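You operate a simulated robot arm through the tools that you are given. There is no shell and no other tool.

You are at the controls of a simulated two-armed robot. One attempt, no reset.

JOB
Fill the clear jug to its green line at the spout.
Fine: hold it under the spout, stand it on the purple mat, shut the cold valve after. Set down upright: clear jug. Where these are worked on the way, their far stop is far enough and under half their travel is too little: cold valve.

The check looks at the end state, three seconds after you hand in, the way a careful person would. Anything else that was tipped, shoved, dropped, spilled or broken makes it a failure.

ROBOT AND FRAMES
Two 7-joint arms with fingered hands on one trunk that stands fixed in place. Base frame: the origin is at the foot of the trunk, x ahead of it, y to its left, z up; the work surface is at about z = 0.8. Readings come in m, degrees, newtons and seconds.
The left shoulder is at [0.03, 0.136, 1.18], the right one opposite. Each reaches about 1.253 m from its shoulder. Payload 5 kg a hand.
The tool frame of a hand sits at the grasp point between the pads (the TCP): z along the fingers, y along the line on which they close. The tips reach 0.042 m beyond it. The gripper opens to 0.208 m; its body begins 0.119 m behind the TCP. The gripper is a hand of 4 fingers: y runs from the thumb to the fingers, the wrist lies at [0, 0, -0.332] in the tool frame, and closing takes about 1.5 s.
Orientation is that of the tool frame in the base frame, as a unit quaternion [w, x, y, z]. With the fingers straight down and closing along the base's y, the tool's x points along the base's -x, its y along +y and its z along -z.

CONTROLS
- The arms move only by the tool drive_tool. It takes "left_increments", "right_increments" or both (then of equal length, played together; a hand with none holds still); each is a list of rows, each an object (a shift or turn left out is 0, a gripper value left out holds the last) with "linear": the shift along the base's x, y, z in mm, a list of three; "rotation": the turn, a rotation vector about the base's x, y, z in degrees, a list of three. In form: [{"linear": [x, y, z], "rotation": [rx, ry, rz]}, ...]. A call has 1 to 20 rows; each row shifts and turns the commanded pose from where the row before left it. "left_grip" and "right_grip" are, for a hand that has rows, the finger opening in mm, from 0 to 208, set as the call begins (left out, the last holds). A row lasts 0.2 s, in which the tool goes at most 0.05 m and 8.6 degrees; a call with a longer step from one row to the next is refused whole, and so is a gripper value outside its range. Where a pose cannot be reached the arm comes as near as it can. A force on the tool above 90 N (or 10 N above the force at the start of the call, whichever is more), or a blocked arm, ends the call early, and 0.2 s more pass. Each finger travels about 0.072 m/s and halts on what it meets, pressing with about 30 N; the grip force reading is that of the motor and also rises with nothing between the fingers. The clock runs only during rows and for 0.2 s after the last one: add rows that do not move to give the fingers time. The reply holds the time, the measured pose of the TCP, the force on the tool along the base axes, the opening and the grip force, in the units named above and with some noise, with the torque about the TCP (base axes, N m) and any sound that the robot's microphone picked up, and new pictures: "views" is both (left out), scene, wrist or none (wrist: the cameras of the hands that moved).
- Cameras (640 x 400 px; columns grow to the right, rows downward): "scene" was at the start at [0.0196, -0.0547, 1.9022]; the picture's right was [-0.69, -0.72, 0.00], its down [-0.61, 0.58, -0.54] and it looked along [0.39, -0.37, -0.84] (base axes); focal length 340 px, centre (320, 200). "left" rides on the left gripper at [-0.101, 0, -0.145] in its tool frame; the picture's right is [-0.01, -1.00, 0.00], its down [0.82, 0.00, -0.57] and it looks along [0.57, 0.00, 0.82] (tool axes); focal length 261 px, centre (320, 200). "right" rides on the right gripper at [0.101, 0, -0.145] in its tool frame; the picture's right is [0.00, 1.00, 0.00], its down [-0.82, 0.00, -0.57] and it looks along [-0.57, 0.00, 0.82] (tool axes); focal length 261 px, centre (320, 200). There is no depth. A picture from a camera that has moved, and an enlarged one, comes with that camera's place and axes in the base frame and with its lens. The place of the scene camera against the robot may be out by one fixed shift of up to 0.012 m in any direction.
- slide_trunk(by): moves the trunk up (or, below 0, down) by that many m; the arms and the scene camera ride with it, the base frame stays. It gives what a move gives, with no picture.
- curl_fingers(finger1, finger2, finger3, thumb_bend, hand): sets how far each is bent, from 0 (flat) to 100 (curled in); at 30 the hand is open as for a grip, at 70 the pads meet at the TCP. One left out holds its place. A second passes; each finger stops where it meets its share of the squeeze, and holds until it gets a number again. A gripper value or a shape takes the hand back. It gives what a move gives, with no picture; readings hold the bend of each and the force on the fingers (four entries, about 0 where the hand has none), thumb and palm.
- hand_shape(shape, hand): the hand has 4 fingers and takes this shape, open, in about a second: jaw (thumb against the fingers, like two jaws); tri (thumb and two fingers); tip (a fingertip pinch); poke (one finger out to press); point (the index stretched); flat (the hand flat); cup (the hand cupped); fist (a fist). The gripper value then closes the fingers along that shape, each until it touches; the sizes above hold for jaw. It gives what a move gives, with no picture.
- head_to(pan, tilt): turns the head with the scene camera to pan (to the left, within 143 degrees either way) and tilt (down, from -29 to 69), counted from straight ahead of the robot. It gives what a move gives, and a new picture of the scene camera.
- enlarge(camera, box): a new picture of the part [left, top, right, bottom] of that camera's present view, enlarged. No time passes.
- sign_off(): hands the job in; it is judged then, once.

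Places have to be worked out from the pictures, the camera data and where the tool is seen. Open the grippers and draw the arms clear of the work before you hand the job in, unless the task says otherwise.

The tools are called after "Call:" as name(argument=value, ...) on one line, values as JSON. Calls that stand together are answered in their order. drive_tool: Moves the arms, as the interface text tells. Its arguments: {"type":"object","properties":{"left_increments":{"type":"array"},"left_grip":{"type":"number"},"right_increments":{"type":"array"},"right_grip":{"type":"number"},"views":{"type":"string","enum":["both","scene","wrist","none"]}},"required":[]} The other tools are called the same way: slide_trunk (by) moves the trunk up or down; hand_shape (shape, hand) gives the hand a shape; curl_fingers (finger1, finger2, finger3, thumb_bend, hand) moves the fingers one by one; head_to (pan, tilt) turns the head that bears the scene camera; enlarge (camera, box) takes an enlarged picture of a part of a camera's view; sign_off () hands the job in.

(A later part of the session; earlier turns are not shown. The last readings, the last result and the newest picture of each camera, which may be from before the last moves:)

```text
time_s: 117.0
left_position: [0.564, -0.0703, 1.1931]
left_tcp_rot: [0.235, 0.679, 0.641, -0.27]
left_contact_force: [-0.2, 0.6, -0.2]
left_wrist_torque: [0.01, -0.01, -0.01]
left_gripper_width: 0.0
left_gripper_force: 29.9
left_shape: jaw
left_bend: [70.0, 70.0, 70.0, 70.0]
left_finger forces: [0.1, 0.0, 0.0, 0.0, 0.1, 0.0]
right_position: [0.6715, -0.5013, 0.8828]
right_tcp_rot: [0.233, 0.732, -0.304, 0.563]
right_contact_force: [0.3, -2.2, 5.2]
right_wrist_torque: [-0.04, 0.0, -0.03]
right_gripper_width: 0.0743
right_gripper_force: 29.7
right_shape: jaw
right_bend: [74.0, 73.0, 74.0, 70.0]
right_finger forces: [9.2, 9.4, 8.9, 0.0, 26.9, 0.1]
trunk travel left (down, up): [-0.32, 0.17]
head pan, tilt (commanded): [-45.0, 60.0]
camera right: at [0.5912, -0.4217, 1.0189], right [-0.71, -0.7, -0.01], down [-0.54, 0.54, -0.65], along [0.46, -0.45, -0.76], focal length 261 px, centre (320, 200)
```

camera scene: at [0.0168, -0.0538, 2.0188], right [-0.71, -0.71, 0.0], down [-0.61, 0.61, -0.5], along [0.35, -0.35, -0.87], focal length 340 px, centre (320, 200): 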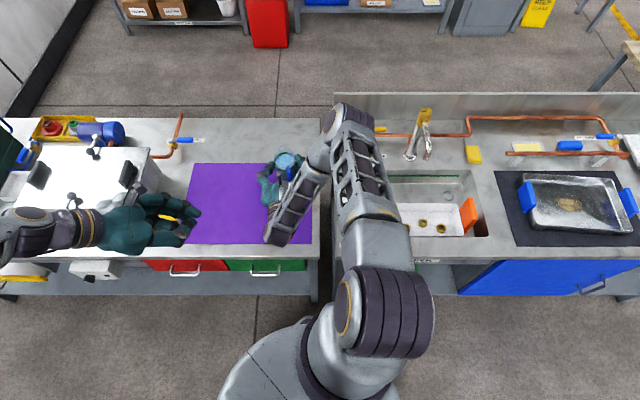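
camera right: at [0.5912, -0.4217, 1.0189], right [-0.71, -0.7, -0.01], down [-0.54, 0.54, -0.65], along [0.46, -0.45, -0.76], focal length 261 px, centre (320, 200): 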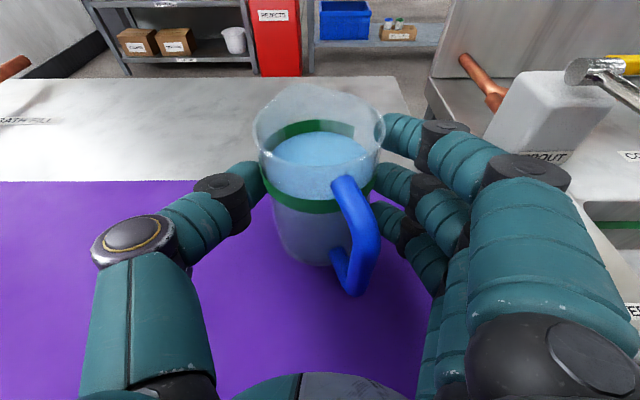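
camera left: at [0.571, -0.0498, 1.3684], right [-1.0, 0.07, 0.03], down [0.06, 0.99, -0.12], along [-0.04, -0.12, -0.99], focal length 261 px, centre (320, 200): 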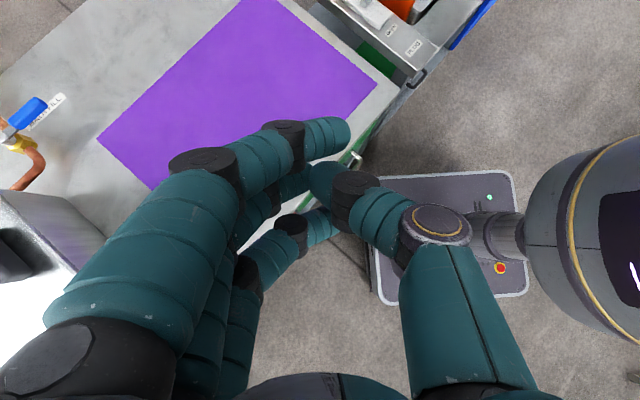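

Touchdown: the load flipped to +5 N. I'll ease 0.5 mm and release.

Call:
drive_tool(right_increments=[{"linear": [0, 0, 0.6]}, {}], views="none")

Call:
drive_tool(right_grip=125, right_increments=[{}, {}, {}, {}], views="wrist")

```text
time_s: 117.6
left_position: [0.5647, -0.0707, 1.1932]
left_tcp_rot: [0.236, 0.679, 0.641, -0.27]
left_contact_force: [1.0, -0.7, -0.8]
left_wrist_torque: [0.03, 0.03, 0.03]
left_gripper_width: 0.0001
left_gripper_force: 29.6
left_shape: jaw
left_bend: [70.0, 70.0, 70.0, 70.0]
left_finger forces: [0.1, 0.0, 0.0, 0.0, 0.1, 0.1]
right_position: [0.6716, -0.5022, 0.8854]
right_tcp_rot: [0.234, 0.732, -0.305, 0.562]
right_contact_force: [1.8, -2.2, 3.9]
right_wrist_torque: [-0.04, -0.08, 0.01]
right_gripper_width: 0.0746
right_gripper_force: 29.8
right_shape: jaw
right_bend: [74.0, 73.0, 74.0, 70.0]
right_finger forces: [9.2, 9.2, 7.9, 0.1, 27.1, 0.0]
trunk travel left (down, up): [-0.32, 0.17]
head pan, tilt (commanded): [-45.0, 60.0]
```

```text
time_s: 118.6
left_position: [0.5636, -0.0705, 1.1943]
left_tcp_rot: [0.235, 0.679, 0.641, -0.27]
left_contact_force: [0.2, 0.4, -0.8]
left_wrist_torque: [-0.03, -0.01, -0.02]
left_gripper_width: 0.0002
left_gripper_force: 30.0
left_shape: jaw
left_bend: [70.0, 70.0, 70.0, 70.0]
left_finger forces: [0.0, 0.0, 0.0, 0.1, 0.1, 0.0]
right_position: [0.6719, -0.5018, 0.885]
right_tcp_rot: [0.233, 0.733, -0.305, 0.562]
right_contact_force: [-0.4, -0.1, -0.3]
right_wrist_torque: [0.03, 0.01, -0.03]
right_gripper_width: 0.1243
right_gripper_force: 0.0
right_shape: jaw
right_bend: [32.0, 32.0, 32.0, 70.0]
right_finger forces: [0.1, 0.0, 0.0, 0.0, 0.0, 0.0]
trunk travel left (down, up): [-0.32, 0.17]
head pan, tilt (commanded): [-45.0, 60.0]
camera right: at [0.5909, -0.4216, 1.0193], right [-0.71, -0.7, -0.01], down [-0.54, 0.55, -0.64], along [0.46, -0.45, -0.76], focal length 261 px, centre (320, 200)
```

right: 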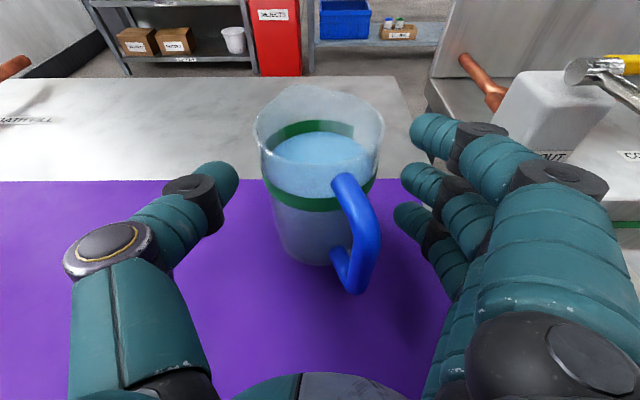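

Released, with the jug upright on the mat. I'll back the hand straight out and up as before.

Call:
drive_tool(right_increments=[{"linear": [-10, 10, 0]}, {"linear": [-16, 16, 0]}, {"linear": [-20, 20, 0]}, {"linear": [-20, 20, 0]}, {"linear": [-18, 18, 0]}, {"linear": [0, 0, 30]}, {"linear": [0, 0, 45]}, {"linear": [0, 0, 45]}, {"linear": [0, 0, 45]}, {"linear": [0, 0, 30]}], views="both")

Call:
enlarge(camera="right", box=[260, 140, 380, 280])

```text
time_s: 120.8
left_position: [0.5652, -0.0697, 1.1935]
left_tcp_rot: [0.235, 0.679, 0.641, -0.27]
left_contact_force: [-0.4, 0.0, -0.8]
left_wrist_torque: [0.02, -0.03, -0.02]
left_gripper_width: 0.0001
left_gripper_force: 30.0
left_shape: jaw
left_bend: [70.0, 70.0, 70.0, 70.0]
left_finger forces: [0.0, 0.0, 0.0, 0.1, 0.0, 0.0]
right_position: [0.5885, -0.4169, 1.0783]
right_tcp_rot: [0.233, 0.733, -0.305, 0.561]
right_contact_force: [-0.3, -0.7, 0.3]
right_wrist_torque: [-0.03, 0.0, -0.03]
right_gripper_width: 0.1245
right_gripper_force: 0.0
right_shape: jaw
right_bend: [32.0, 32.0, 32.0, 70.0]
right_finger forces: [0.0, 0.0, 0.0, 0.0, 0.1, 0.0]
trunk travel left (down, up): [-0.32, 0.17]
head pan, tilt (commanded): [-45.0, 60.0]
camera scene: at [0.0158, -0.0532, 2.0189], right [-0.71, -0.71, 0.0], down [-0.61, 0.61, -0.5], along [0.35, -0.35, -0.87], focal length 340 px, centre (320, 200)
camera right: at [0.5069, -0.3365, 1.2133], right [-0.71, -0.7, -0.01], down [-0.54, 0.55, -0.64], along [0.46, -0.45, -0.77], focal length 261 px, centre (320, 200)
```

scene: 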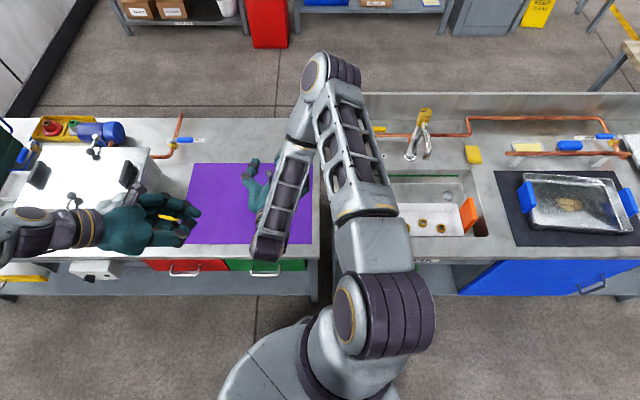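
right: 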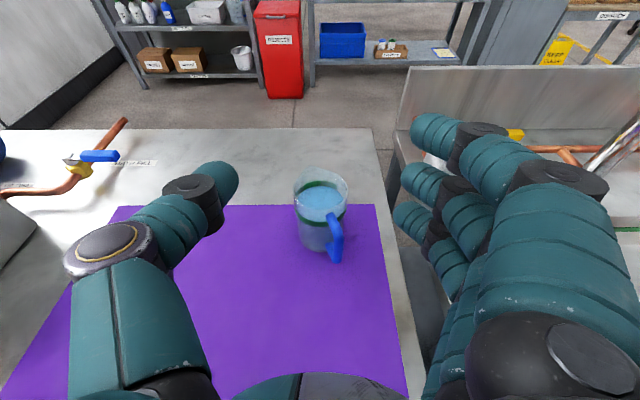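

```text
2.86 times, centred on (320, 210) of right
camera zoom: at [0.5069, -0.3365, 1.2133], right [-0.71, -0.7, -0.01], down [-0.54, 0.55, -0.64], along [0.46, -0.45, -0.77], focal length 745 px, centre (320, 171)
```

zoom: 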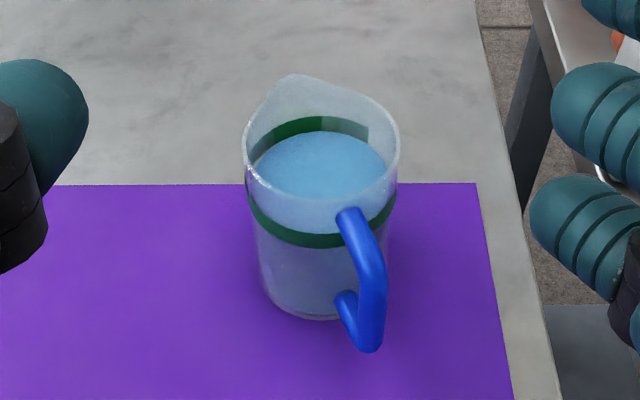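

The jug stands upright on the mat with water in the band. From this cleaner view I'll zoom in once more to make sure of the level before deciding it is full enough.

Call:
enlarge(camera="right", box=[290, 165, 350, 205])

Call:
enlarge(camera="right", box=[290, 195, 350, 250])

```text
10.00 times, centred on (320, 185) of right
camera zoom: at [0.5069, -0.3365, 1.2133], right [-0.71, -0.7, -0.01], down [-0.54, 0.55, -0.64], along [0.46, -0.45, -0.77], focal length 2606 px, centre (320, 350)
```

zoom: 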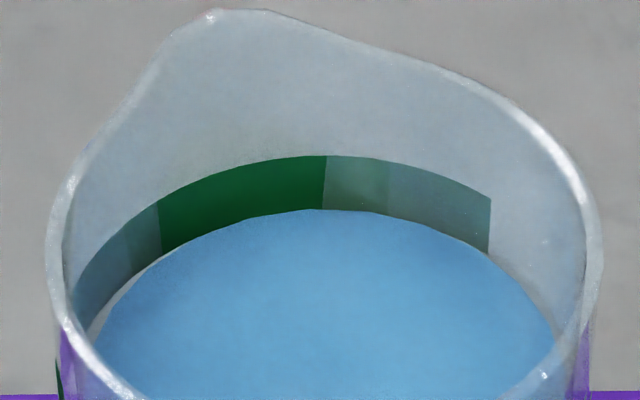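

```text
7.27 times, centred on (320, 222) of right
camera zoom: at [0.5069, -0.3365, 1.2133], right [-0.71, -0.7, -0.01], down [-0.54, 0.55, -0.64], along [0.46, -0.45, -0.77], focal length 1896 px, centre (320, 36)
```

zoom: 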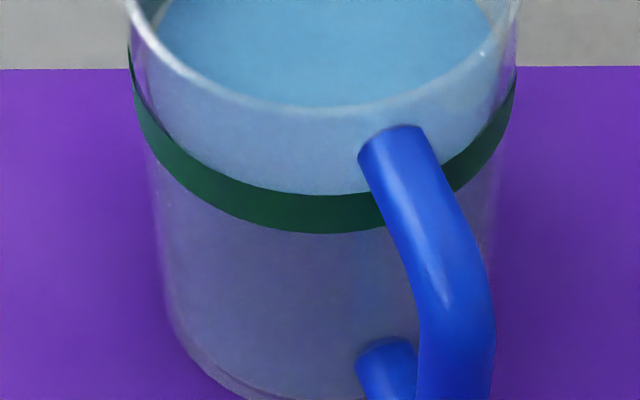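

The level sits at the middle of the band and the jug is standing well. Next comes shutting the cold valve. The handle now lies along the pipe, so the thumb must come from behind it: I'll make the hand steeper and turn it further right, starting well above everything.

Call:
drive_tool(right_grip=70, right_increments=[{"linear": [0, -10, 20], "rotation": [4.95, 4.95, 0]}, {"linear": [-5, -25, 20], "rotation": [4.95, 4.95, 0]}, {"linear": [-6, -38, 10], "rotation": [4.95, 4.95, 0]}, {"linear": [-6, -42, 5], "rotation": [4.95, 4.95, 0]}, {"linear": [-6, -42, 5], "rotation": [4.95, 4.95, 0]}, {"linear": [-4, -42, 0], "rotation": [0, 0, -7.4]}, {"linear": [0, -20, 0], "rotation": [0, 0, -7.4]}], views="both")

```text
time_s: 122.4
left_position: [0.5665, -0.0706, 1.1935]
left_tcp_rot: [0.235, 0.679, 0.641, -0.27]
left_contact_force: [-0.9, -0.4, -0.2]
left_wrist_torque: [-0.02, 0.02, -0.01]
left_gripper_width: 0.0003
left_gripper_force: 30.0
left_shape: jaw
left_bend: [70.0, 70.0, 70.0, 70.0]
left_finger forces: [0.0, 0.1, 0.0, 0.0, 0.1, 0.1]
right_position: [0.5593, -0.6375, 1.1397]
right_tcp_rot: [0.171, 0.814, -0.47, 0.295]
right_contact_force: [-0.4, -0.8, -0.2]
right_wrist_torque: [0.06, 0.01, 0.05]
right_gripper_width: 0.0705
right_gripper_force: 0.0
right_shape: jaw
right_bend: [73.0, 73.0, 73.0, 70.0]
right_finger forces: [0.0, 0.1, 0.0, 0.1, 0.0, 0.0]
trunk travel left (down, up): [-0.32, 0.17]
head pan, tilt (commanded): [-45.0, 60.0]
camera scene: at [0.0172, -0.0533, 2.0188], right [-0.71, -0.71, 0.0], down [-0.61, 0.61, -0.5], along [0.35, -0.35, -0.87], focal length 340 px, centre (320, 200)
camera right: at [0.5523, -0.6234, 1.3152], right [-0.87, -0.5, 0.0], down [-0.49, 0.86, -0.09], along [0.05, -0.08, -1.0], focal length 261 px, centre (320, 200)
```

scene: 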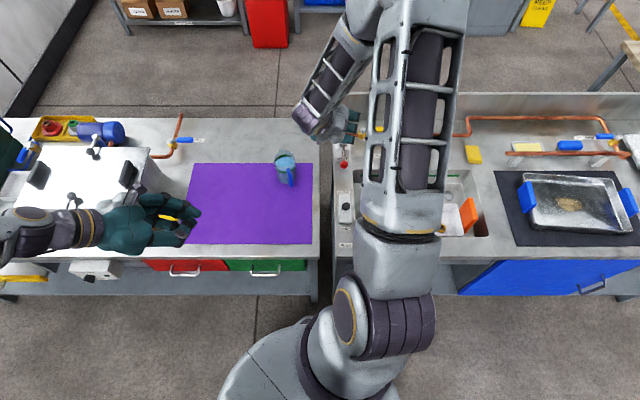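
right: 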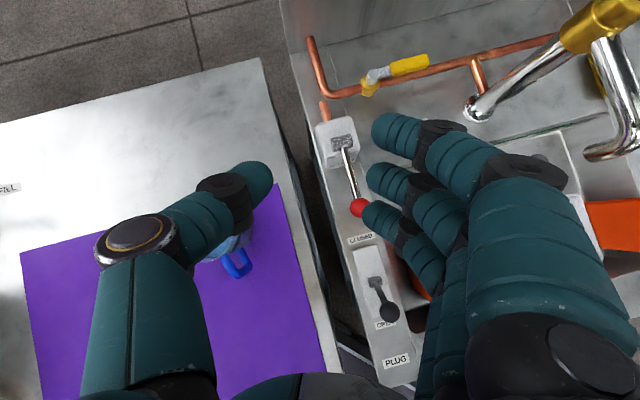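

Reachable so far (azimuth -60°, tilt 40°). I'll turn another 44° while moving above the valve's left-front.

Call:
drive_tool(right_increments=[{"linear": [0, -25, 0], "rotation": [0, 0, -7.3]}, {"linear": [-2, -30, 0], "rotation": [0, 0, -7.3]}, {"linear": [-3, -30, 0], "rotation": [0, 0, -7.3]}, {"linear": [-3, -30, 0], "rotation": [0, 0, -7.3]}, {"linear": [-3, -30, 0], "rotation": [0, 0, -7.3]}, {"linear": [-3, -30, 0], "rotation": [0, 0, -7.3]}], views="both")

```text
time_s: 123.8
left_position: [0.5654, -0.0721, 1.1923]
left_tcp_rot: [0.235, 0.679, 0.642, -0.269]
left_contact_force: [0.6, -1.2, -0.3]
left_wrist_torque: [0.07, 0.04, -0.02]
left_gripper_width: 0.0
left_gripper_force: 30.3
left_shape: jaw
left_bend: [70.0, 70.0, 70.0, 70.0]
left_finger forces: [0.0, 0.0, 0.0, 0.1, 0.0, 0.0]
right_position: [0.5471, -0.8132, 1.1363]
right_tcp_rot: [-0.269, -0.58, 0.74, -0.21]
right_contact_force: [1.1, -0.1, -1.5]
right_wrist_torque: [-0.06, 0.09, -0.05]
right_gripper_width: 0.0706
right_gripper_force: 0.0
right_shape: jaw
right_bend: [73.0, 73.0, 73.0, 70.0]
right_finger forces: [0.0, 0.0, 0.0, 0.1, 0.0, 0.0]
trunk travel left (down, up): [-0.32, 0.17]
head pan, tilt (commanded): [-45.0, 60.0]
camera scene: at [0.0174, -0.0556, 2.0187], right [-0.71, -0.71, 0.0], down [-0.61, 0.61, -0.5], along [0.35, -0.35, -0.87], focal length 340 px, centre (320, 200)
camera right: at [0.5509, -0.7977, 1.3126], right [-0.97, 0.24, 0.0], down [0.24, 0.97, -0.09], along [-0.02, -0.08, -1.0], focal length 261 px, centre (320, 200)
```

scene: 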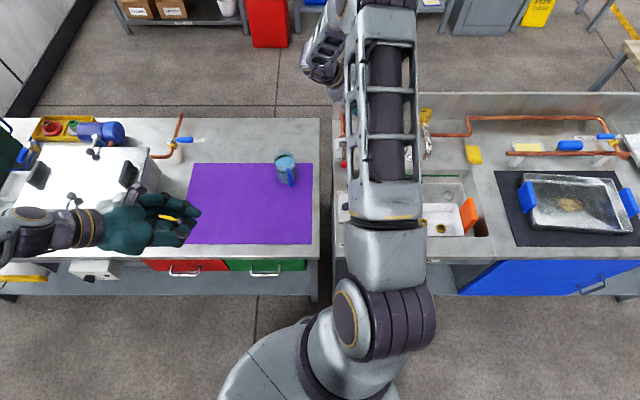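
right: 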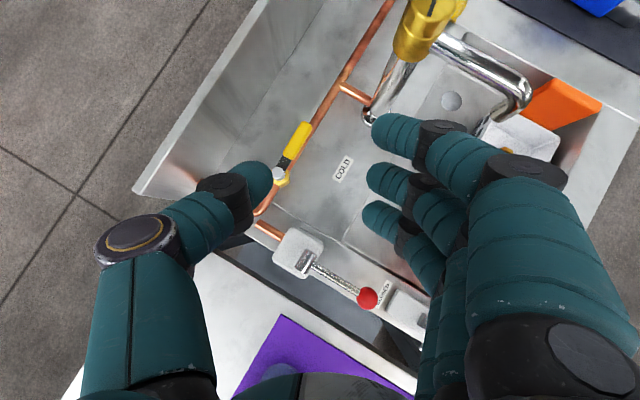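

The orientation is reached (azimuth -104°): in the hand's view the yellow handle lies between thumb (behind it) and fingers (in front). I'll descend toward it in stages.

Call:
drive_tool(right_increments=[{"linear": [0, -20, -20]}, {"linear": [0, -22, -30]}, {"linear": [0, -22, -30]}, {"linear": [0, -22, -32]}, {"linear": [0, -21, -32]}, {"linear": [0, 0, -25]}], views="wrist")

Call:
enlarge(camera="right", box=[200, 60, 440, 260])

```text
time_s: 125.2
left_position: [0.5647, -0.0711, 1.1933]
left_tcp_rot: [0.235, 0.679, 0.641, -0.27]
left_contact_force: [1.4, -0.4, 0.2]
left_wrist_torque: [0.0, -0.02, 0.0]
left_gripper_width: 0.0
left_gripper_force: 29.7
left_shape: jaw
left_bend: [70.0, 70.0, 70.0, 70.0]
left_finger forces: [0.1, 0.1, 0.0, 0.0, 0.0, 0.0]
right_position: [0.548, -0.9202, 0.9676]
right_tcp_rot: [-0.269, -0.58, 0.739, -0.212]
right_contact_force: [0.8, -0.5, 1.3]
right_wrist_torque: [0.07, 0.04, -0.06]
right_gripper_width: 0.0703
right_gripper_force: 0.1
right_shape: jaw
right_bend: [73.0, 73.0, 73.0, 70.0]
right_finger forces: [0.1, 0.0, 0.0, 0.0, 0.1, 0.0]
trunk travel left (down, up): [-0.32, 0.17]
head pan, tilt (commanded): [-45.0, 60.0]
camera right: at [0.5513, -0.9045, 1.1434], right [-0.97, 0.24, 0.0], down [0.24, 0.97, -0.09], along [-0.02, -0.09, -1.0], focal length 261 px, centre (320, 200)
```

right: 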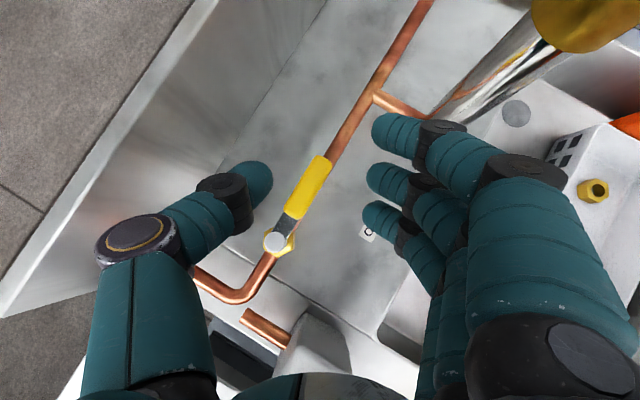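

```text
2.00 times, centred on (320, 160) of right
camera zoom: at [0.5513, -0.9045, 1.1434], right [-0.97, 0.24, 0.0], down [0.24, 0.97, -0.09], along [-0.02, -0.09, -1.0], focal length 521 px, centre (320, 280)
```

zoom: 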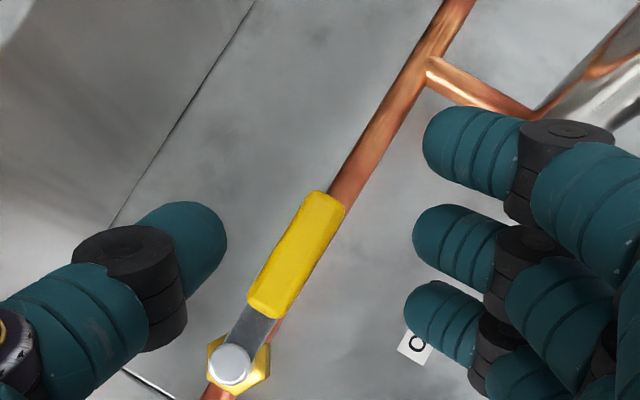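

The handle is nicely between thumb and fingers. I'll shift 5 mm toward the back for thumb clearance and descend the last 90 mm slowly.

Call:
drive_tool(right_increments=[{"linear": [1.8, -1.8, -20]}, {"linear": [1.8, -1.7, -25]}, {"linear": [0, 0, -22]}, {"linear": [0, 0, -12]}, {"linear": [0, 0, -8]}], views="wrist")

Call:
enlarge(camera="right", box=[180, 80, 420, 280])

```text
time_s: 126.4
left_position: [0.5642, -0.0701, 1.1926]
left_tcp_rot: [0.235, 0.678, 0.642, -0.27]
left_contact_force: [0.7, 0.4, 0.4]
left_wrist_torque: [0.02, 0.01, -0.01]
left_gripper_width: 0.0
left_gripper_force: 29.8
left_shape: jaw
left_bend: [70.0, 70.0, 70.0, 70.0]
left_finger forces: [0.0, 0.0, 0.0, 0.1, 0.1, 0.0]
right_position: [0.5498, -0.9232, 0.8825]
right_tcp_rot: [-0.269, -0.58, 0.739, -0.212]
right_contact_force: [0.1, -0.8, 0.8]
right_wrist_torque: [0.01, -0.01, -0.02]
right_gripper_width: 0.0702
right_gripper_force: 0.1
right_shape: jaw
right_bend: [73.0, 73.0, 73.0, 70.0]
right_finger forces: [0.0, 0.0, 0.0, 0.0, 0.0, 0.1]
trunk travel left (down, up): [-0.32, 0.17]
head pan, tilt (commanded): [-45.0, 60.0]
camera right: at [0.5538, -0.907, 1.0579], right [-0.97, 0.24, 0.0], down [0.24, 0.97, -0.09], along [-0.02, -0.09, -1.0], focal length 261 px, centre (320, 200)
```

right: 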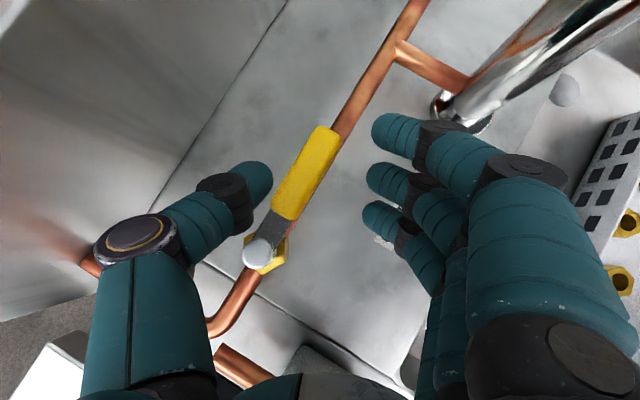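

```text
2.00 times, centred on (300, 180) of right
camera zoom: at [0.5538, -0.907, 1.0579], right [-0.97, 0.24, 0.0], down [0.24, 0.97, -0.09], along [-0.02, -0.09, -1.0], focal length 521 px, centre (360, 240)
```

zoom: 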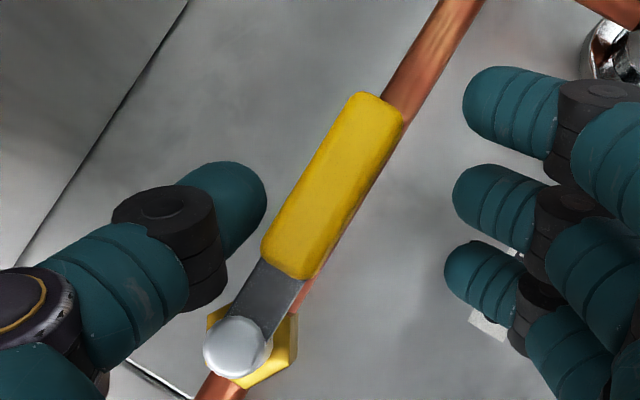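

The thumb sits just behind the handle. I'll slide 12 mm toward the handle's end for leverage, then draw the handle back along its arc, starting with the first 15° or so to check that it follows.

Call:
drive_tool(right_increments=[{"linear": [-8.2, -8.6, 0]}, {"linear": [-7, 7.3, 0]}, {"linear": [-7.4, 4.1, 0]}, {"linear": [-7.4, 4, 0]}], views="wrist")

Call:
enlarge(camera="right", box=[180, 80, 420, 280])

```text
time_s: 127.4
left_position: [0.5647, -0.0692, 1.1925]
left_tcp_rot: [0.235, 0.679, 0.642, -0.269]
left_contact_force: [0.4, 0.0, -0.1]
left_wrist_torque: [-0.02, 0.04, -0.01]
left_gripper_width: 0.0002
left_gripper_force: 30.3
left_shape: jaw
left_bend: [70.0, 70.0, 70.0, 70.0]
left_finger forces: [0.1, 0.0, 0.0, 0.0, 0.0, 0.0]
right_position: [0.5216, -0.9157, 0.8836]
right_tcp_rot: [-0.269, -0.581, 0.739, -0.211]
right_contact_force: [3.6, -1.3, 1.1]
right_wrist_torque: [-0.02, -0.06, -0.06]
right_gripper_width: 0.0724
right_gripper_force: 0.1
right_shape: jaw
right_bend: [73.0, 73.0, 73.0, 70.0]
right_finger forces: [0.1, 0.0, 0.0, 0.1, 3.3, 0.0]
trunk travel left (down, up): [-0.32, 0.17]
head pan, tilt (commanded): [-45.0, 60.0]
camera right: at [0.525, -0.8989, 1.0592], right [-0.97, 0.24, 0.0], down [0.24, 0.97, -0.09], along [-0.02, -0.09, -1.0], focal length 261 px, centre (320, 200)
```

right: 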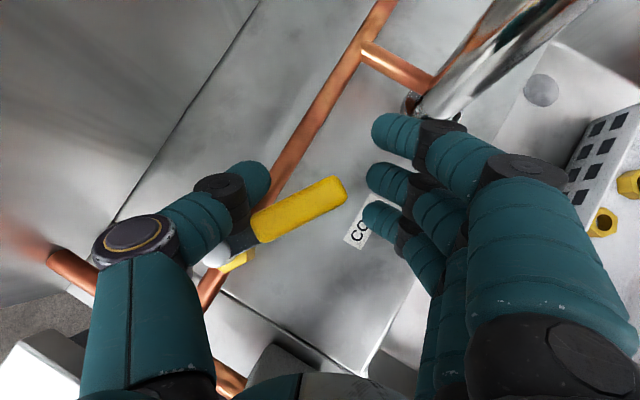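

```text
2.00 times, centred on (300, 180) of right
camera zoom: at [0.525, -0.8989, 1.0592], right [-0.97, 0.24, 0.0], down [0.24, 0.97, -0.09], along [-0.02, -0.09, -1.0], focal length 521 px, centre (360, 240)
```

zoom: 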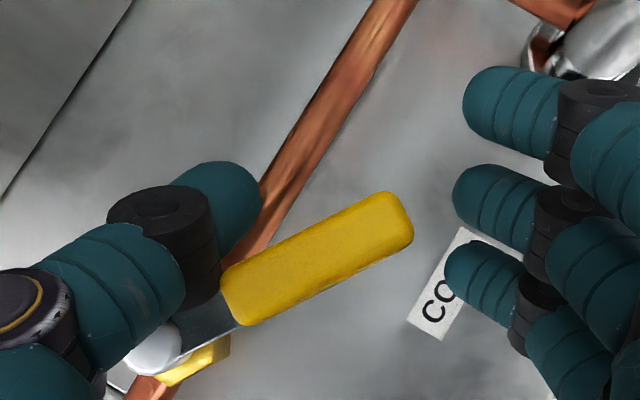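

The handle follows, with the thumb's knuckle touching it nearer the pivot than planned, so it turns faster than my steps. I'll continue the arc with a bit of yaw and check again.

Call:
drive_tool(right_increments=[{"linear": [-9.5, 2, 0], "rotation": [0, 0, 3]}, {"linear": [-9.5, 2, 0], "rotation": [0, 0, 3]}, {"linear": [-7, 4.5, 0], "rotation": [0, 0, 3]}], views="wrist")

Call:
enlarge(camera="right", box=[180, 80, 420, 280])

```text
time_s: 128.2
left_position: [0.5644, -0.0688, 1.1941]
left_tcp_rot: [0.236, 0.679, 0.641, -0.27]
left_contact_force: [-0.7, -0.7, -0.2]
left_wrist_torque: [0.03, -0.03, 0.04]
left_gripper_width: 0.0001
left_gripper_force: 30.2
left_shape: jaw
left_bend: [70.0, 70.0, 70.0, 70.0]
left_finger forces: [0.1, 0.1, 0.0, 0.1, 0.0, 0.1]
right_position: [0.4926, -0.908, 0.8835]
right_tcp_rot: [-0.252, -0.637, 0.691, -0.232]
right_contact_force: [0.3, -3.1, 2.4]
right_wrist_torque: [0.05, -0.2, -0.18]
right_gripper_width: 0.0708
right_gripper_force: 0.0
right_shape: jaw
right_bend: [73.0, 73.0, 73.0, 70.0]
right_finger forces: [0.0, 0.0, 0.0, 0.1, 3.7, 0.0]
trunk travel left (down, up): [-0.32, 0.17]
head pan, tilt (commanded): [-45.0, 60.0]
camera right: at [0.4938, -0.8914, 1.0593], right [-1.0, 0.09, 0.0], down [0.09, 0.99, -0.09], along [0.0, -0.09, -1.0], focal length 261 px, centre (320, 200)
```

right: 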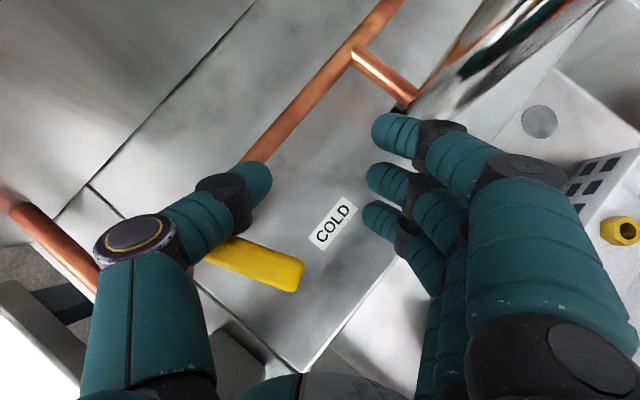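

```text
2.00 times, centred on (300, 180) of right
camera zoom: at [0.4938, -0.8914, 1.0593], right [-1.0, 0.09, 0.0], down [0.09, 0.99, -0.09], along [0.0, -0.09, -1.0], focal length 521 px, centre (360, 240)
```

zoom: 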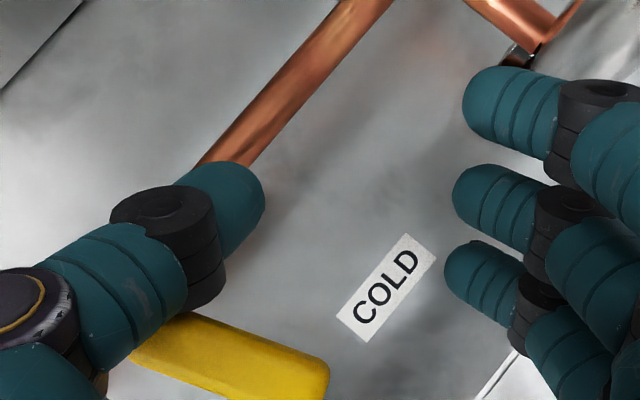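

Only about 28° to go until it is across the pipe again. I'll push on the rest of the arc in small steps.

Call:
drive_tool(right_increments=[{"linear": [-4, 8, 0], "rotation": [0, 0, 2]}, {"linear": [-2, 9, 0], "rotation": [0, 0, 2]}, {"linear": [0, 9, 0], "rotation": [0, 0, 2]}], views="both")

Call:
enlarge(camera="right", box=[120, 120, 400, 340])

```text
time_s: 129.0
left_position: [0.5636, -0.0717, 1.1939]
left_tcp_rot: [0.236, 0.679, 0.641, -0.27]
left_contact_force: [0.3, 0.9, -0.2]
left_wrist_torque: [-0.01, -0.02, 0.0]
left_gripper_width: 0.0
left_gripper_force: 30.1
left_shape: jaw
left_bend: [70.0, 70.0, 70.0, 70.0]
left_finger forces: [0.1, 0.1, 0.0, 0.0, 0.0, 0.1]
right_position: [0.4843, -0.8862, 0.8866]
right_tcp_rot: [0.242, 0.669, -0.658, 0.246]
right_contact_force: [-6.8, -16.9, 16.9]
right_wrist_torque: [0.2, -1.21, -1.05]
right_gripper_width: 0.0676
right_gripper_force: 0.0
right_shape: jaw
right_bend: [73.0, 73.0, 73.0, 70.0]
right_finger forces: [0.1, 0.0, 0.0, 0.0, 23.3, 0.1]
trunk travel left (down, up): [-0.32, 0.17]
head pan, tilt (commanded): [-45.0, 60.0]
camera scene: at [0.0138, -0.0538, 2.0191], right [-0.71, -0.71, 0.0], down [-0.61, 0.61, -0.5], along [0.35, -0.35, -0.87], focal length 340 px, centre (320, 200)
camera right: at [0.4842, -0.8685, 1.0619], right [-1.0, -0.01, 0.0], down [-0.01, 1.0, -0.1], along [0.0, -0.1, -1.0], focal length 261 px, centre (320, 200)
```

scene: 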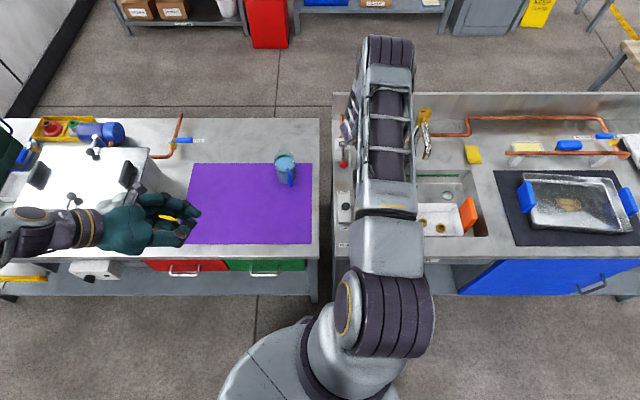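
right: 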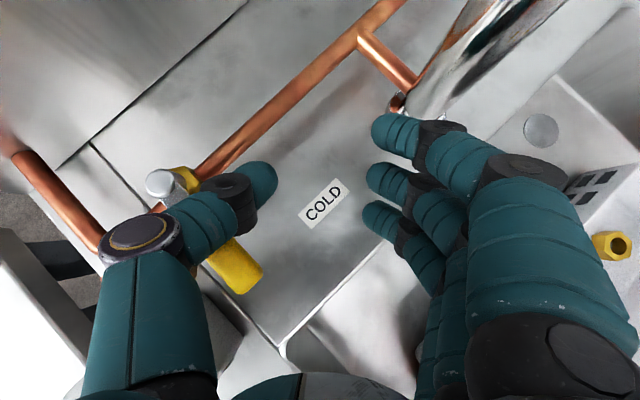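

```text
1.82 times, centred on (260, 230) of right
camera zoom: at [0.4842, -0.8685, 1.0619], right [-1.0, -0.01, 0.0], down [-0.01, 1.0, -0.1], along [0.0, -0.1, -1.0], focal length 474 px, centre (429, 146)
```

zoom: 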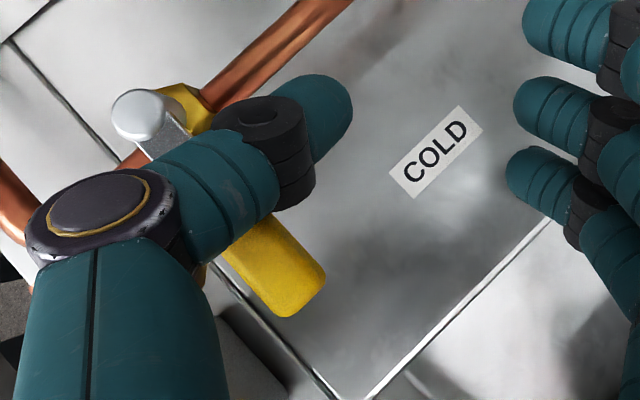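

The handle is now square across the pipe again and the push has met the stop (thumb 23 N). I'll lift the hand straight up off it and look.

Call:
drive_tool(right_increments=[{"linear": [0, 0, 10]}, {"linear": [0, 0, 25]}, {"linear": [0, 0, 40]}, {"linear": [0, 0, 45]}, {"linear": [0, 10, 45]}, {"linear": [0, 20, 40]}, {"linear": [0, 30, 20]}], views="wrist")

Call:
enlarge(camera="right", box=[140, 60, 400, 260])

```text
time_s: 130.6
left_position: [0.5652, -0.0685, 1.1929]
left_tcp_rot: [0.234, 0.679, 0.641, -0.27]
left_contact_force: [0.3, 1.8, -0.5]
left_wrist_torque: [-0.11, -0.01, 0.0]
left_gripper_width: 0.0
left_gripper_force: 30.4
left_shape: jaw
left_bend: [70.0, 70.0, 70.0, 70.0]
left_finger forces: [0.0, 0.0, 0.0, 0.0, 0.0, 0.0]
right_position: [0.4902, -0.8204, 1.1089]
right_tcp_rot: [0.241, 0.671, -0.657, 0.245]
right_contact_force: [-0.9, 0.5, 0.3]
right_wrist_torque: [-0.03, -0.02, 0.05]
right_gripper_width: 0.0699
right_gripper_force: 0.1
right_shape: jaw
right_bend: [73.0, 73.0, 73.0, 70.0]
right_finger forces: [0.1, 0.2, 0.0, 0.0, 0.0, 0.0]
trunk travel left (down, up): [-0.32, 0.17]
head pan, tilt (commanded): [-45.0, 60.0]
camera right: at [0.4891, -0.8034, 1.2846], right [-1.0, -0.02, 0.0], down [-0.02, 1.0, -0.09], along [0.0, -0.09, -1.0], focal length 261 px, centre (320, 200)
```

right: 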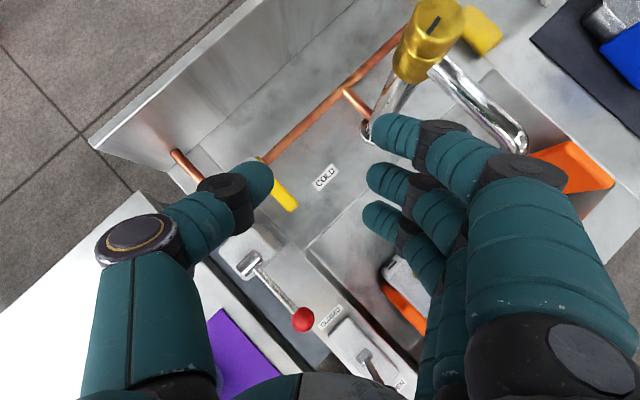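

```text
2.00 times, centred on (270, 160) of right
camera zoom: at [0.4891, -0.8034, 1.2846], right [-1.0, -0.02, 0.0], down [-0.02, 1.0, -0.09], along [0.0, -0.09, -1.0], focal length 521 px, centre (420, 280)
```

zoom: 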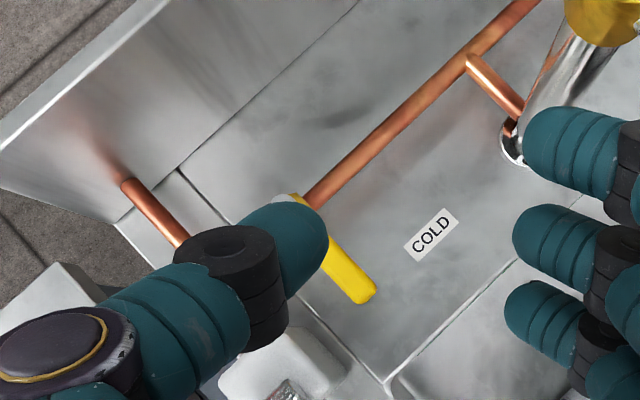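

The handle is across the pipe, pointing to the front as at the start. I'll draw the right arm back and up, clear of the benches, and open both hands.

Call:
drive_tool(right_increments=[{"linear": [0, 15, 30]}, {"linear": [0, 25, 30]}, {"linear": [-2, 40, 15]}, {"linear": [-2, 42, 10]}, {"linear": [-2, 42, 5]}, {"linear": [-2, 42, 0]}, {"linear": [-5, 40, 0]}, {"linear": [-8, 38, 0]}, {"linear": [-8, 35, 0]}, {"linear": [-8, 30, 0]}], left_increments=[{}, {}, {}, {}, {}, {}, {}, {}, {}, {}], left_grip=208, views="both")

```text
time_s: 132.8
left_position: [0.5645, -0.07, 1.1935]
left_tcp_rot: [0.235, 0.679, 0.642, -0.269]
left_contact_force: [0.6, -0.1, 0.1]
left_wrist_torque: [-0.09, -0.03, 0.03]
left_gripper_width: 0.2079
left_gripper_force: 0.0
left_shape: jaw
left_bend: [30.0, 30.0, 30.0, 30.0]
left_finger forces: [0.0, 0.1, 0.0, 0.0, 0.1, 0.0]
right_position: [0.4519, -0.4718, 1.1985]
right_tcp_rot: [0.239, 0.672, -0.657, 0.245]
right_contact_force: [0.3, 1.3, 0.4]
right_wrist_torque: [-0.03, 0.03, 0.02]
right_gripper_width: 0.0704
right_gripper_force: 0.0
right_shape: jaw
right_bend: [73.0, 73.0, 73.0, 70.0]
right_finger forces: [0.0, 0.0, 0.0, 0.0, 0.0, 0.0]
trunk travel left (down, up): [-0.32, 0.17]
head pan, tilt (commanded): [-45.0, 60.0]
camera scene: at [0.0161, -0.0522, 2.0189], right [-0.71, -0.71, 0.0], down [-0.61, 0.61, -0.5], along [0.35, -0.35, -0.87], focal length 340 px, centre (320, 200)
camera right: at [0.4512, -0.4555, 1.3741], right [-1.0, -0.02, 0.0], down [-0.02, 1.0, -0.09], along [0.0, -0.09, -1.0], focal length 261 px, centre (320, 200)
camera left: at [0.5718, -0.0492, 1.3679], right [-1.0, 0.06, 0.03], down [0.06, 0.99, -0.12], along [-0.04, -0.12, -0.99], focal length 261 px, centre (320, 200)
```

scene: 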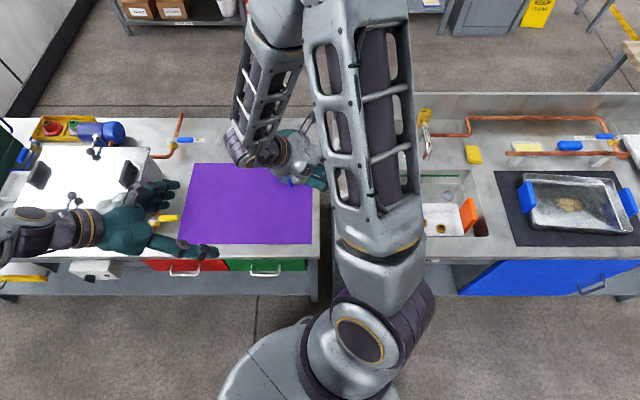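
right: 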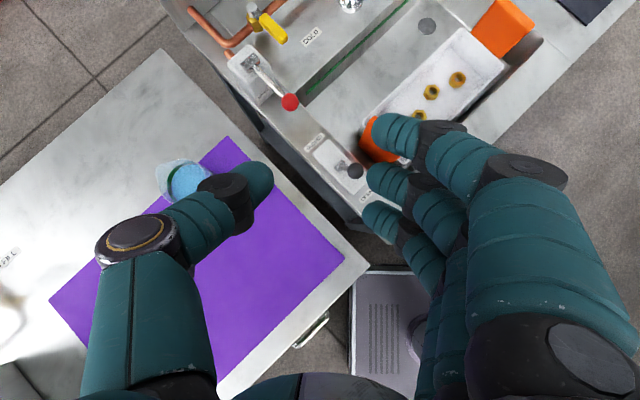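
left: 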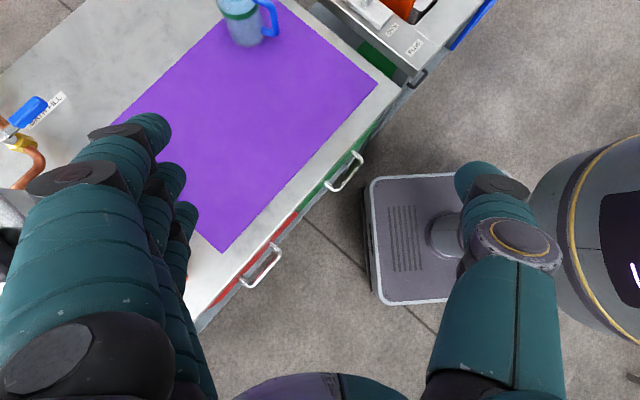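

I'll check the valve and lever from this view at higher zoom.

Call:
enlarge(camera="right", box=[180, 0, 340, 110])

Call:
enlarge(camera="left", box=[190, 0, 310, 70])

```text
3.64 times, centred on (260, 55) of right
camera zoom: at [0.4512, -0.4555, 1.3741], right [-1.0, -0.02, 0.0], down [-0.02, 1.0, -0.09], along [0.0, -0.09, -1.0], focal length 948 px, centre (538, 727)
```

zoom: 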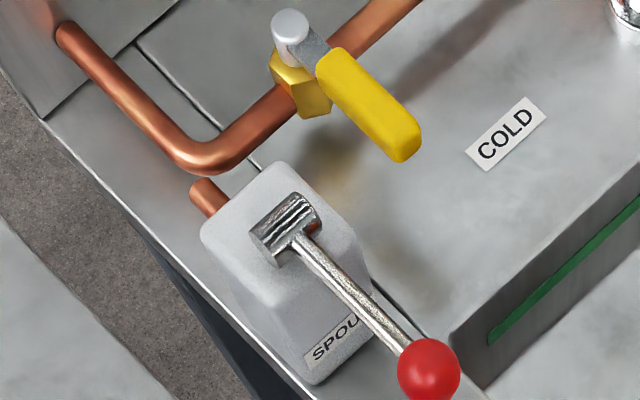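

```text
5.33 times, centred on (250, 35) of left
camera zoom: at [0.5718, -0.0492, 1.3679], right [-1.0, 0.06, 0.03], down [0.06, 0.99, -0.12], along [-0.04, -0.12, -0.99], focal length 1390 px, centre (693, 1080)
```

zoom: 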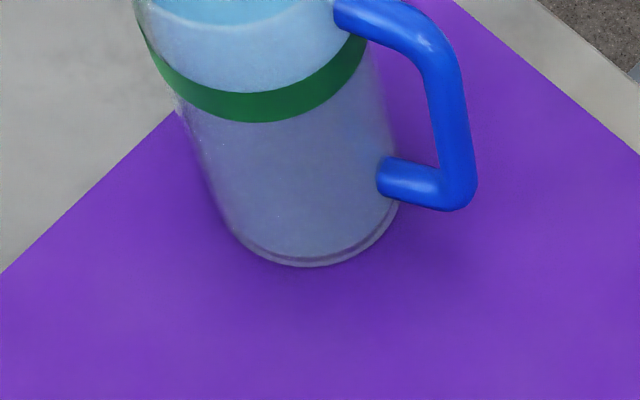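

The handle looks parallel to the lever's direction (pointing to the front), so it is closed. I'll pan the head to check the valve and outlet from another side.

Call:
head_to(pan=-70, tilt=52)

```text
time_s: 133.7
left_position: [0.5647, -0.071, 1.1935]
left_tcp_rot: [0.235, 0.679, 0.641, -0.27]
left_contact_force: [0.3, -1.1, 0.4]
left_wrist_torque: [0.05, 0.02, -0.02]
left_gripper_width: 0.2079
left_gripper_force: 0.0
left_shape: jaw
left_bend: [30.0, 30.0, 30.0, 30.0]
left_finger forces: [0.0, 0.0, 0.0, 0.0, 0.0, 0.0]
right_position: [0.4515, -0.473, 1.1971]
right_tcp_rot: [0.239, 0.672, -0.657, 0.244]
right_contact_force: [-0.8, 0.7, 0.1]
right_wrist_torque: [-0.01, 0.03, -0.01]
right_gripper_width: 0.0698
right_gripper_force: 0.1
right_shape: jaw
right_bend: [73.0, 73.0, 73.0, 70.0]
right_finger forces: [0.0, 0.0, 0.0, 0.0, 0.0, 0.0]
trunk travel left (down, up): [-0.32, 0.17]
head pan, tilt (commanded): [-70.0, 52.0]
camera scene: at [-0.0051, -0.0766, 2.0288], right [-0.94, -0.34, 0.0], down [-0.27, 0.74, -0.62], along [0.21, -0.58, -0.79], focal length 340 px, centre (320, 200)
```

scene: 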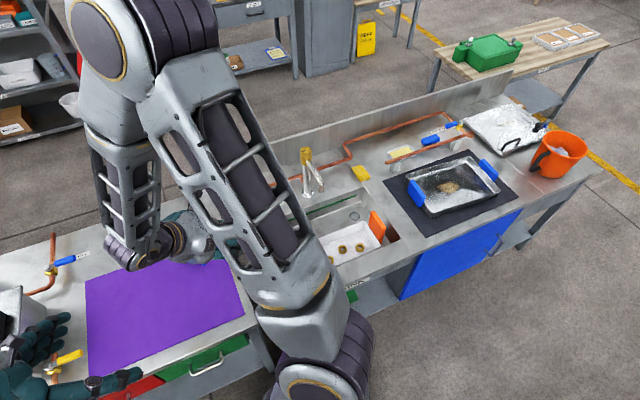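

The arm hides the valve from here. I'll swing the right hand around to the right side, high above the sink front, which clears the view and parks the arm on its own side.

Call:
drive_tool(right_increments=[{"linear": [-2, -35, 5], "rotation": [0, 0, 6]}, {"linear": [-4, -38, 5], "rotation": [0, 0, 7]}, {"linear": [-6, -38, 0], "rotation": [0, 0, 7]}, {"linear": [-15, -35, 0], "rotation": [0, 0, 7]}, {"linear": [-25, -30, 0], "rotation": [0, 0, 7]}, {"linear": [-30, -28, 0], "rotation": [0, 0, 6]}, {"linear": [-35, -25, 0], "rotation": [-5.2, -4.7, 0]}, {"linear": [-38, -20, 0], "rotation": [-5.2, -4.7, 0]}, {"linear": [-38, -20, 0], "rotation": [-5.2, -4.7, 0]}], views="both")

Call:
enlarge(camera="scene", box=[160, 130, 340, 260])

```text
time_s: 135.7
left_position: [0.563, -0.0716, 1.1934]
left_tcp_rot: [0.235, 0.679, 0.641, -0.269]
left_contact_force: [-1.7, -0.5, 1.8]
left_wrist_torque: [0.19, -0.09, 0.02]
left_gripper_width: 0.2081
left_gripper_force: 0.0
left_shape: jaw
left_bend: [30.0, 30.0, 30.0, 30.0]
left_finger forces: [0.0, 0.0, 0.0, 0.0, 0.0, 0.0]
right_position: [0.2614, -0.7484, 1.2086]
right_tcp_rot: [0.205, 0.784, -0.356, 0.464]
right_contact_force: [0.8, -1.6, 0.3]
right_wrist_torque: [0.07, -0.02, 0.11]
right_gripper_width: 0.0699
right_gripper_force: 0.1
right_shape: jaw
right_bend: [73.0, 73.0, 73.0, 70.0]
right_finger forces: [0.0, 0.0, 0.1, 0.0, 0.1, 0.0]
right hand out of reach, approached as far as the arm can: row 8
trunk travel left (down, up): [-0.32, 0.17]
head pan, tilt (commanded): [-70.0, 52.0]
camera scene: at [-0.0075, -0.0798, 2.0286], right [-0.94, -0.34, 0.0], down [-0.27, 0.74, -0.61], along [0.21, -0.58, -0.79], focal length 340 px, centre (320, 200)
camera right: at [0.2082, -0.6909, 1.3671], right [-0.75, -0.66, -0.01], down [-0.59, 0.68, -0.44], along [0.3, -0.32, -0.9], focal length 261 px, centre (320, 200)
```

scene: 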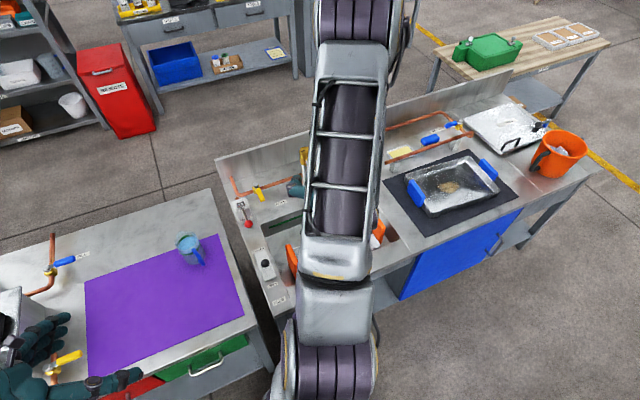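
right: 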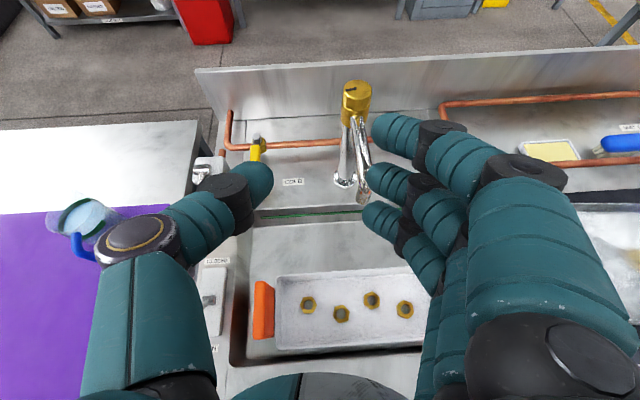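

```text
3.08 times, centred on (250, 195) of scene
camera zoom: at [-0.0075, -0.0798, 2.0286], right [-0.94, -0.34, 0.0], down [-0.27, 0.74, -0.61], along [0.21, -0.58, -0.79], focal length 1046 px, centre (535, 215)
```

zoom: 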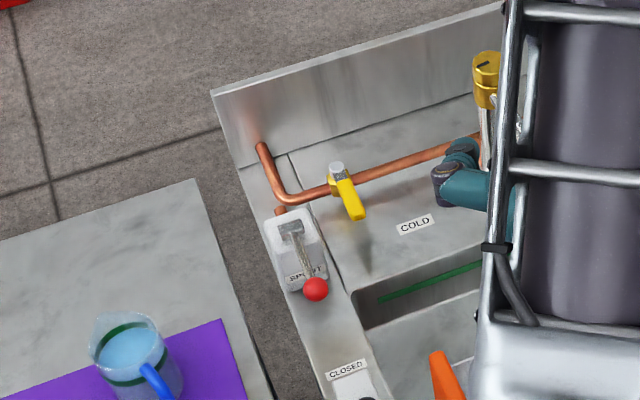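

The valve handle looks just like it did when closed. I'll enlarge with the same window as the earlier closed-state picture to compare exactly, and look at the jug.

Call:
enlarge(camera="scene", box=[230, 165, 310, 235])

Call:
enlarge(camera="scene", box=[160, 220, 240, 280])

Call:
enlarge(camera="right", box=[180, 70, 400, 230])

```text
5.71 times, centred on (270, 200) of scene
camera zoom: at [-0.0075, -0.0798, 2.0286], right [-0.94, -0.34, 0.0], down [-0.27, 0.74, -0.61], along [0.21, -0.58, -0.79], focal length 1944 px, centre (606, 200)
```

zoom: 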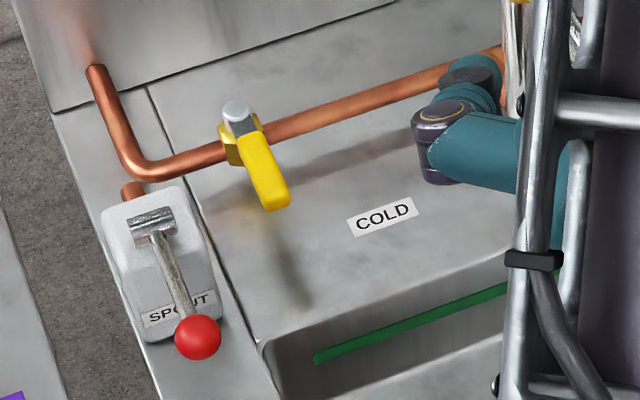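

```text
6.67 times, centred on (200, 250) of scene
camera zoom: at [-0.0075, -0.0798, 2.0286], right [-0.94, -0.34, 0.0], down [-0.27, 0.74, -0.61], along [0.21, -0.58, -0.79], focal length 2268 px, centre (1120, -133)
```

zoom: 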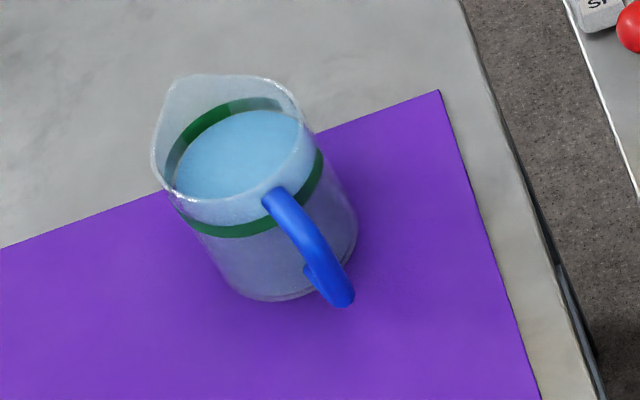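

```text
2.50 times, centred on (290, 150) of right
camera zoom: at [0.2082, -0.6909, 1.3671], right [-0.75, -0.66, -0.01], down [-0.59, 0.68, -0.44], along [0.3, -0.32, -0.9], focal length 652 px, centre (395, 325)
```

zoom: 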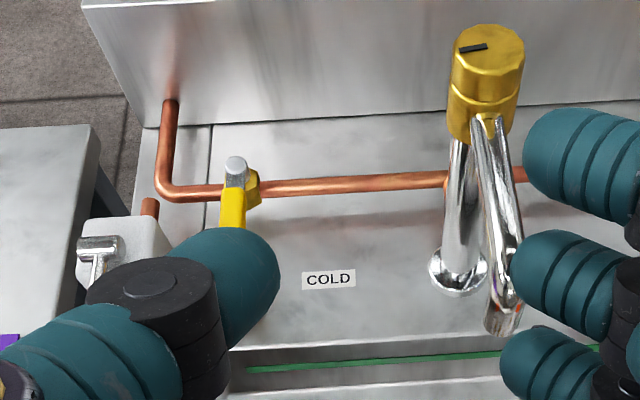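

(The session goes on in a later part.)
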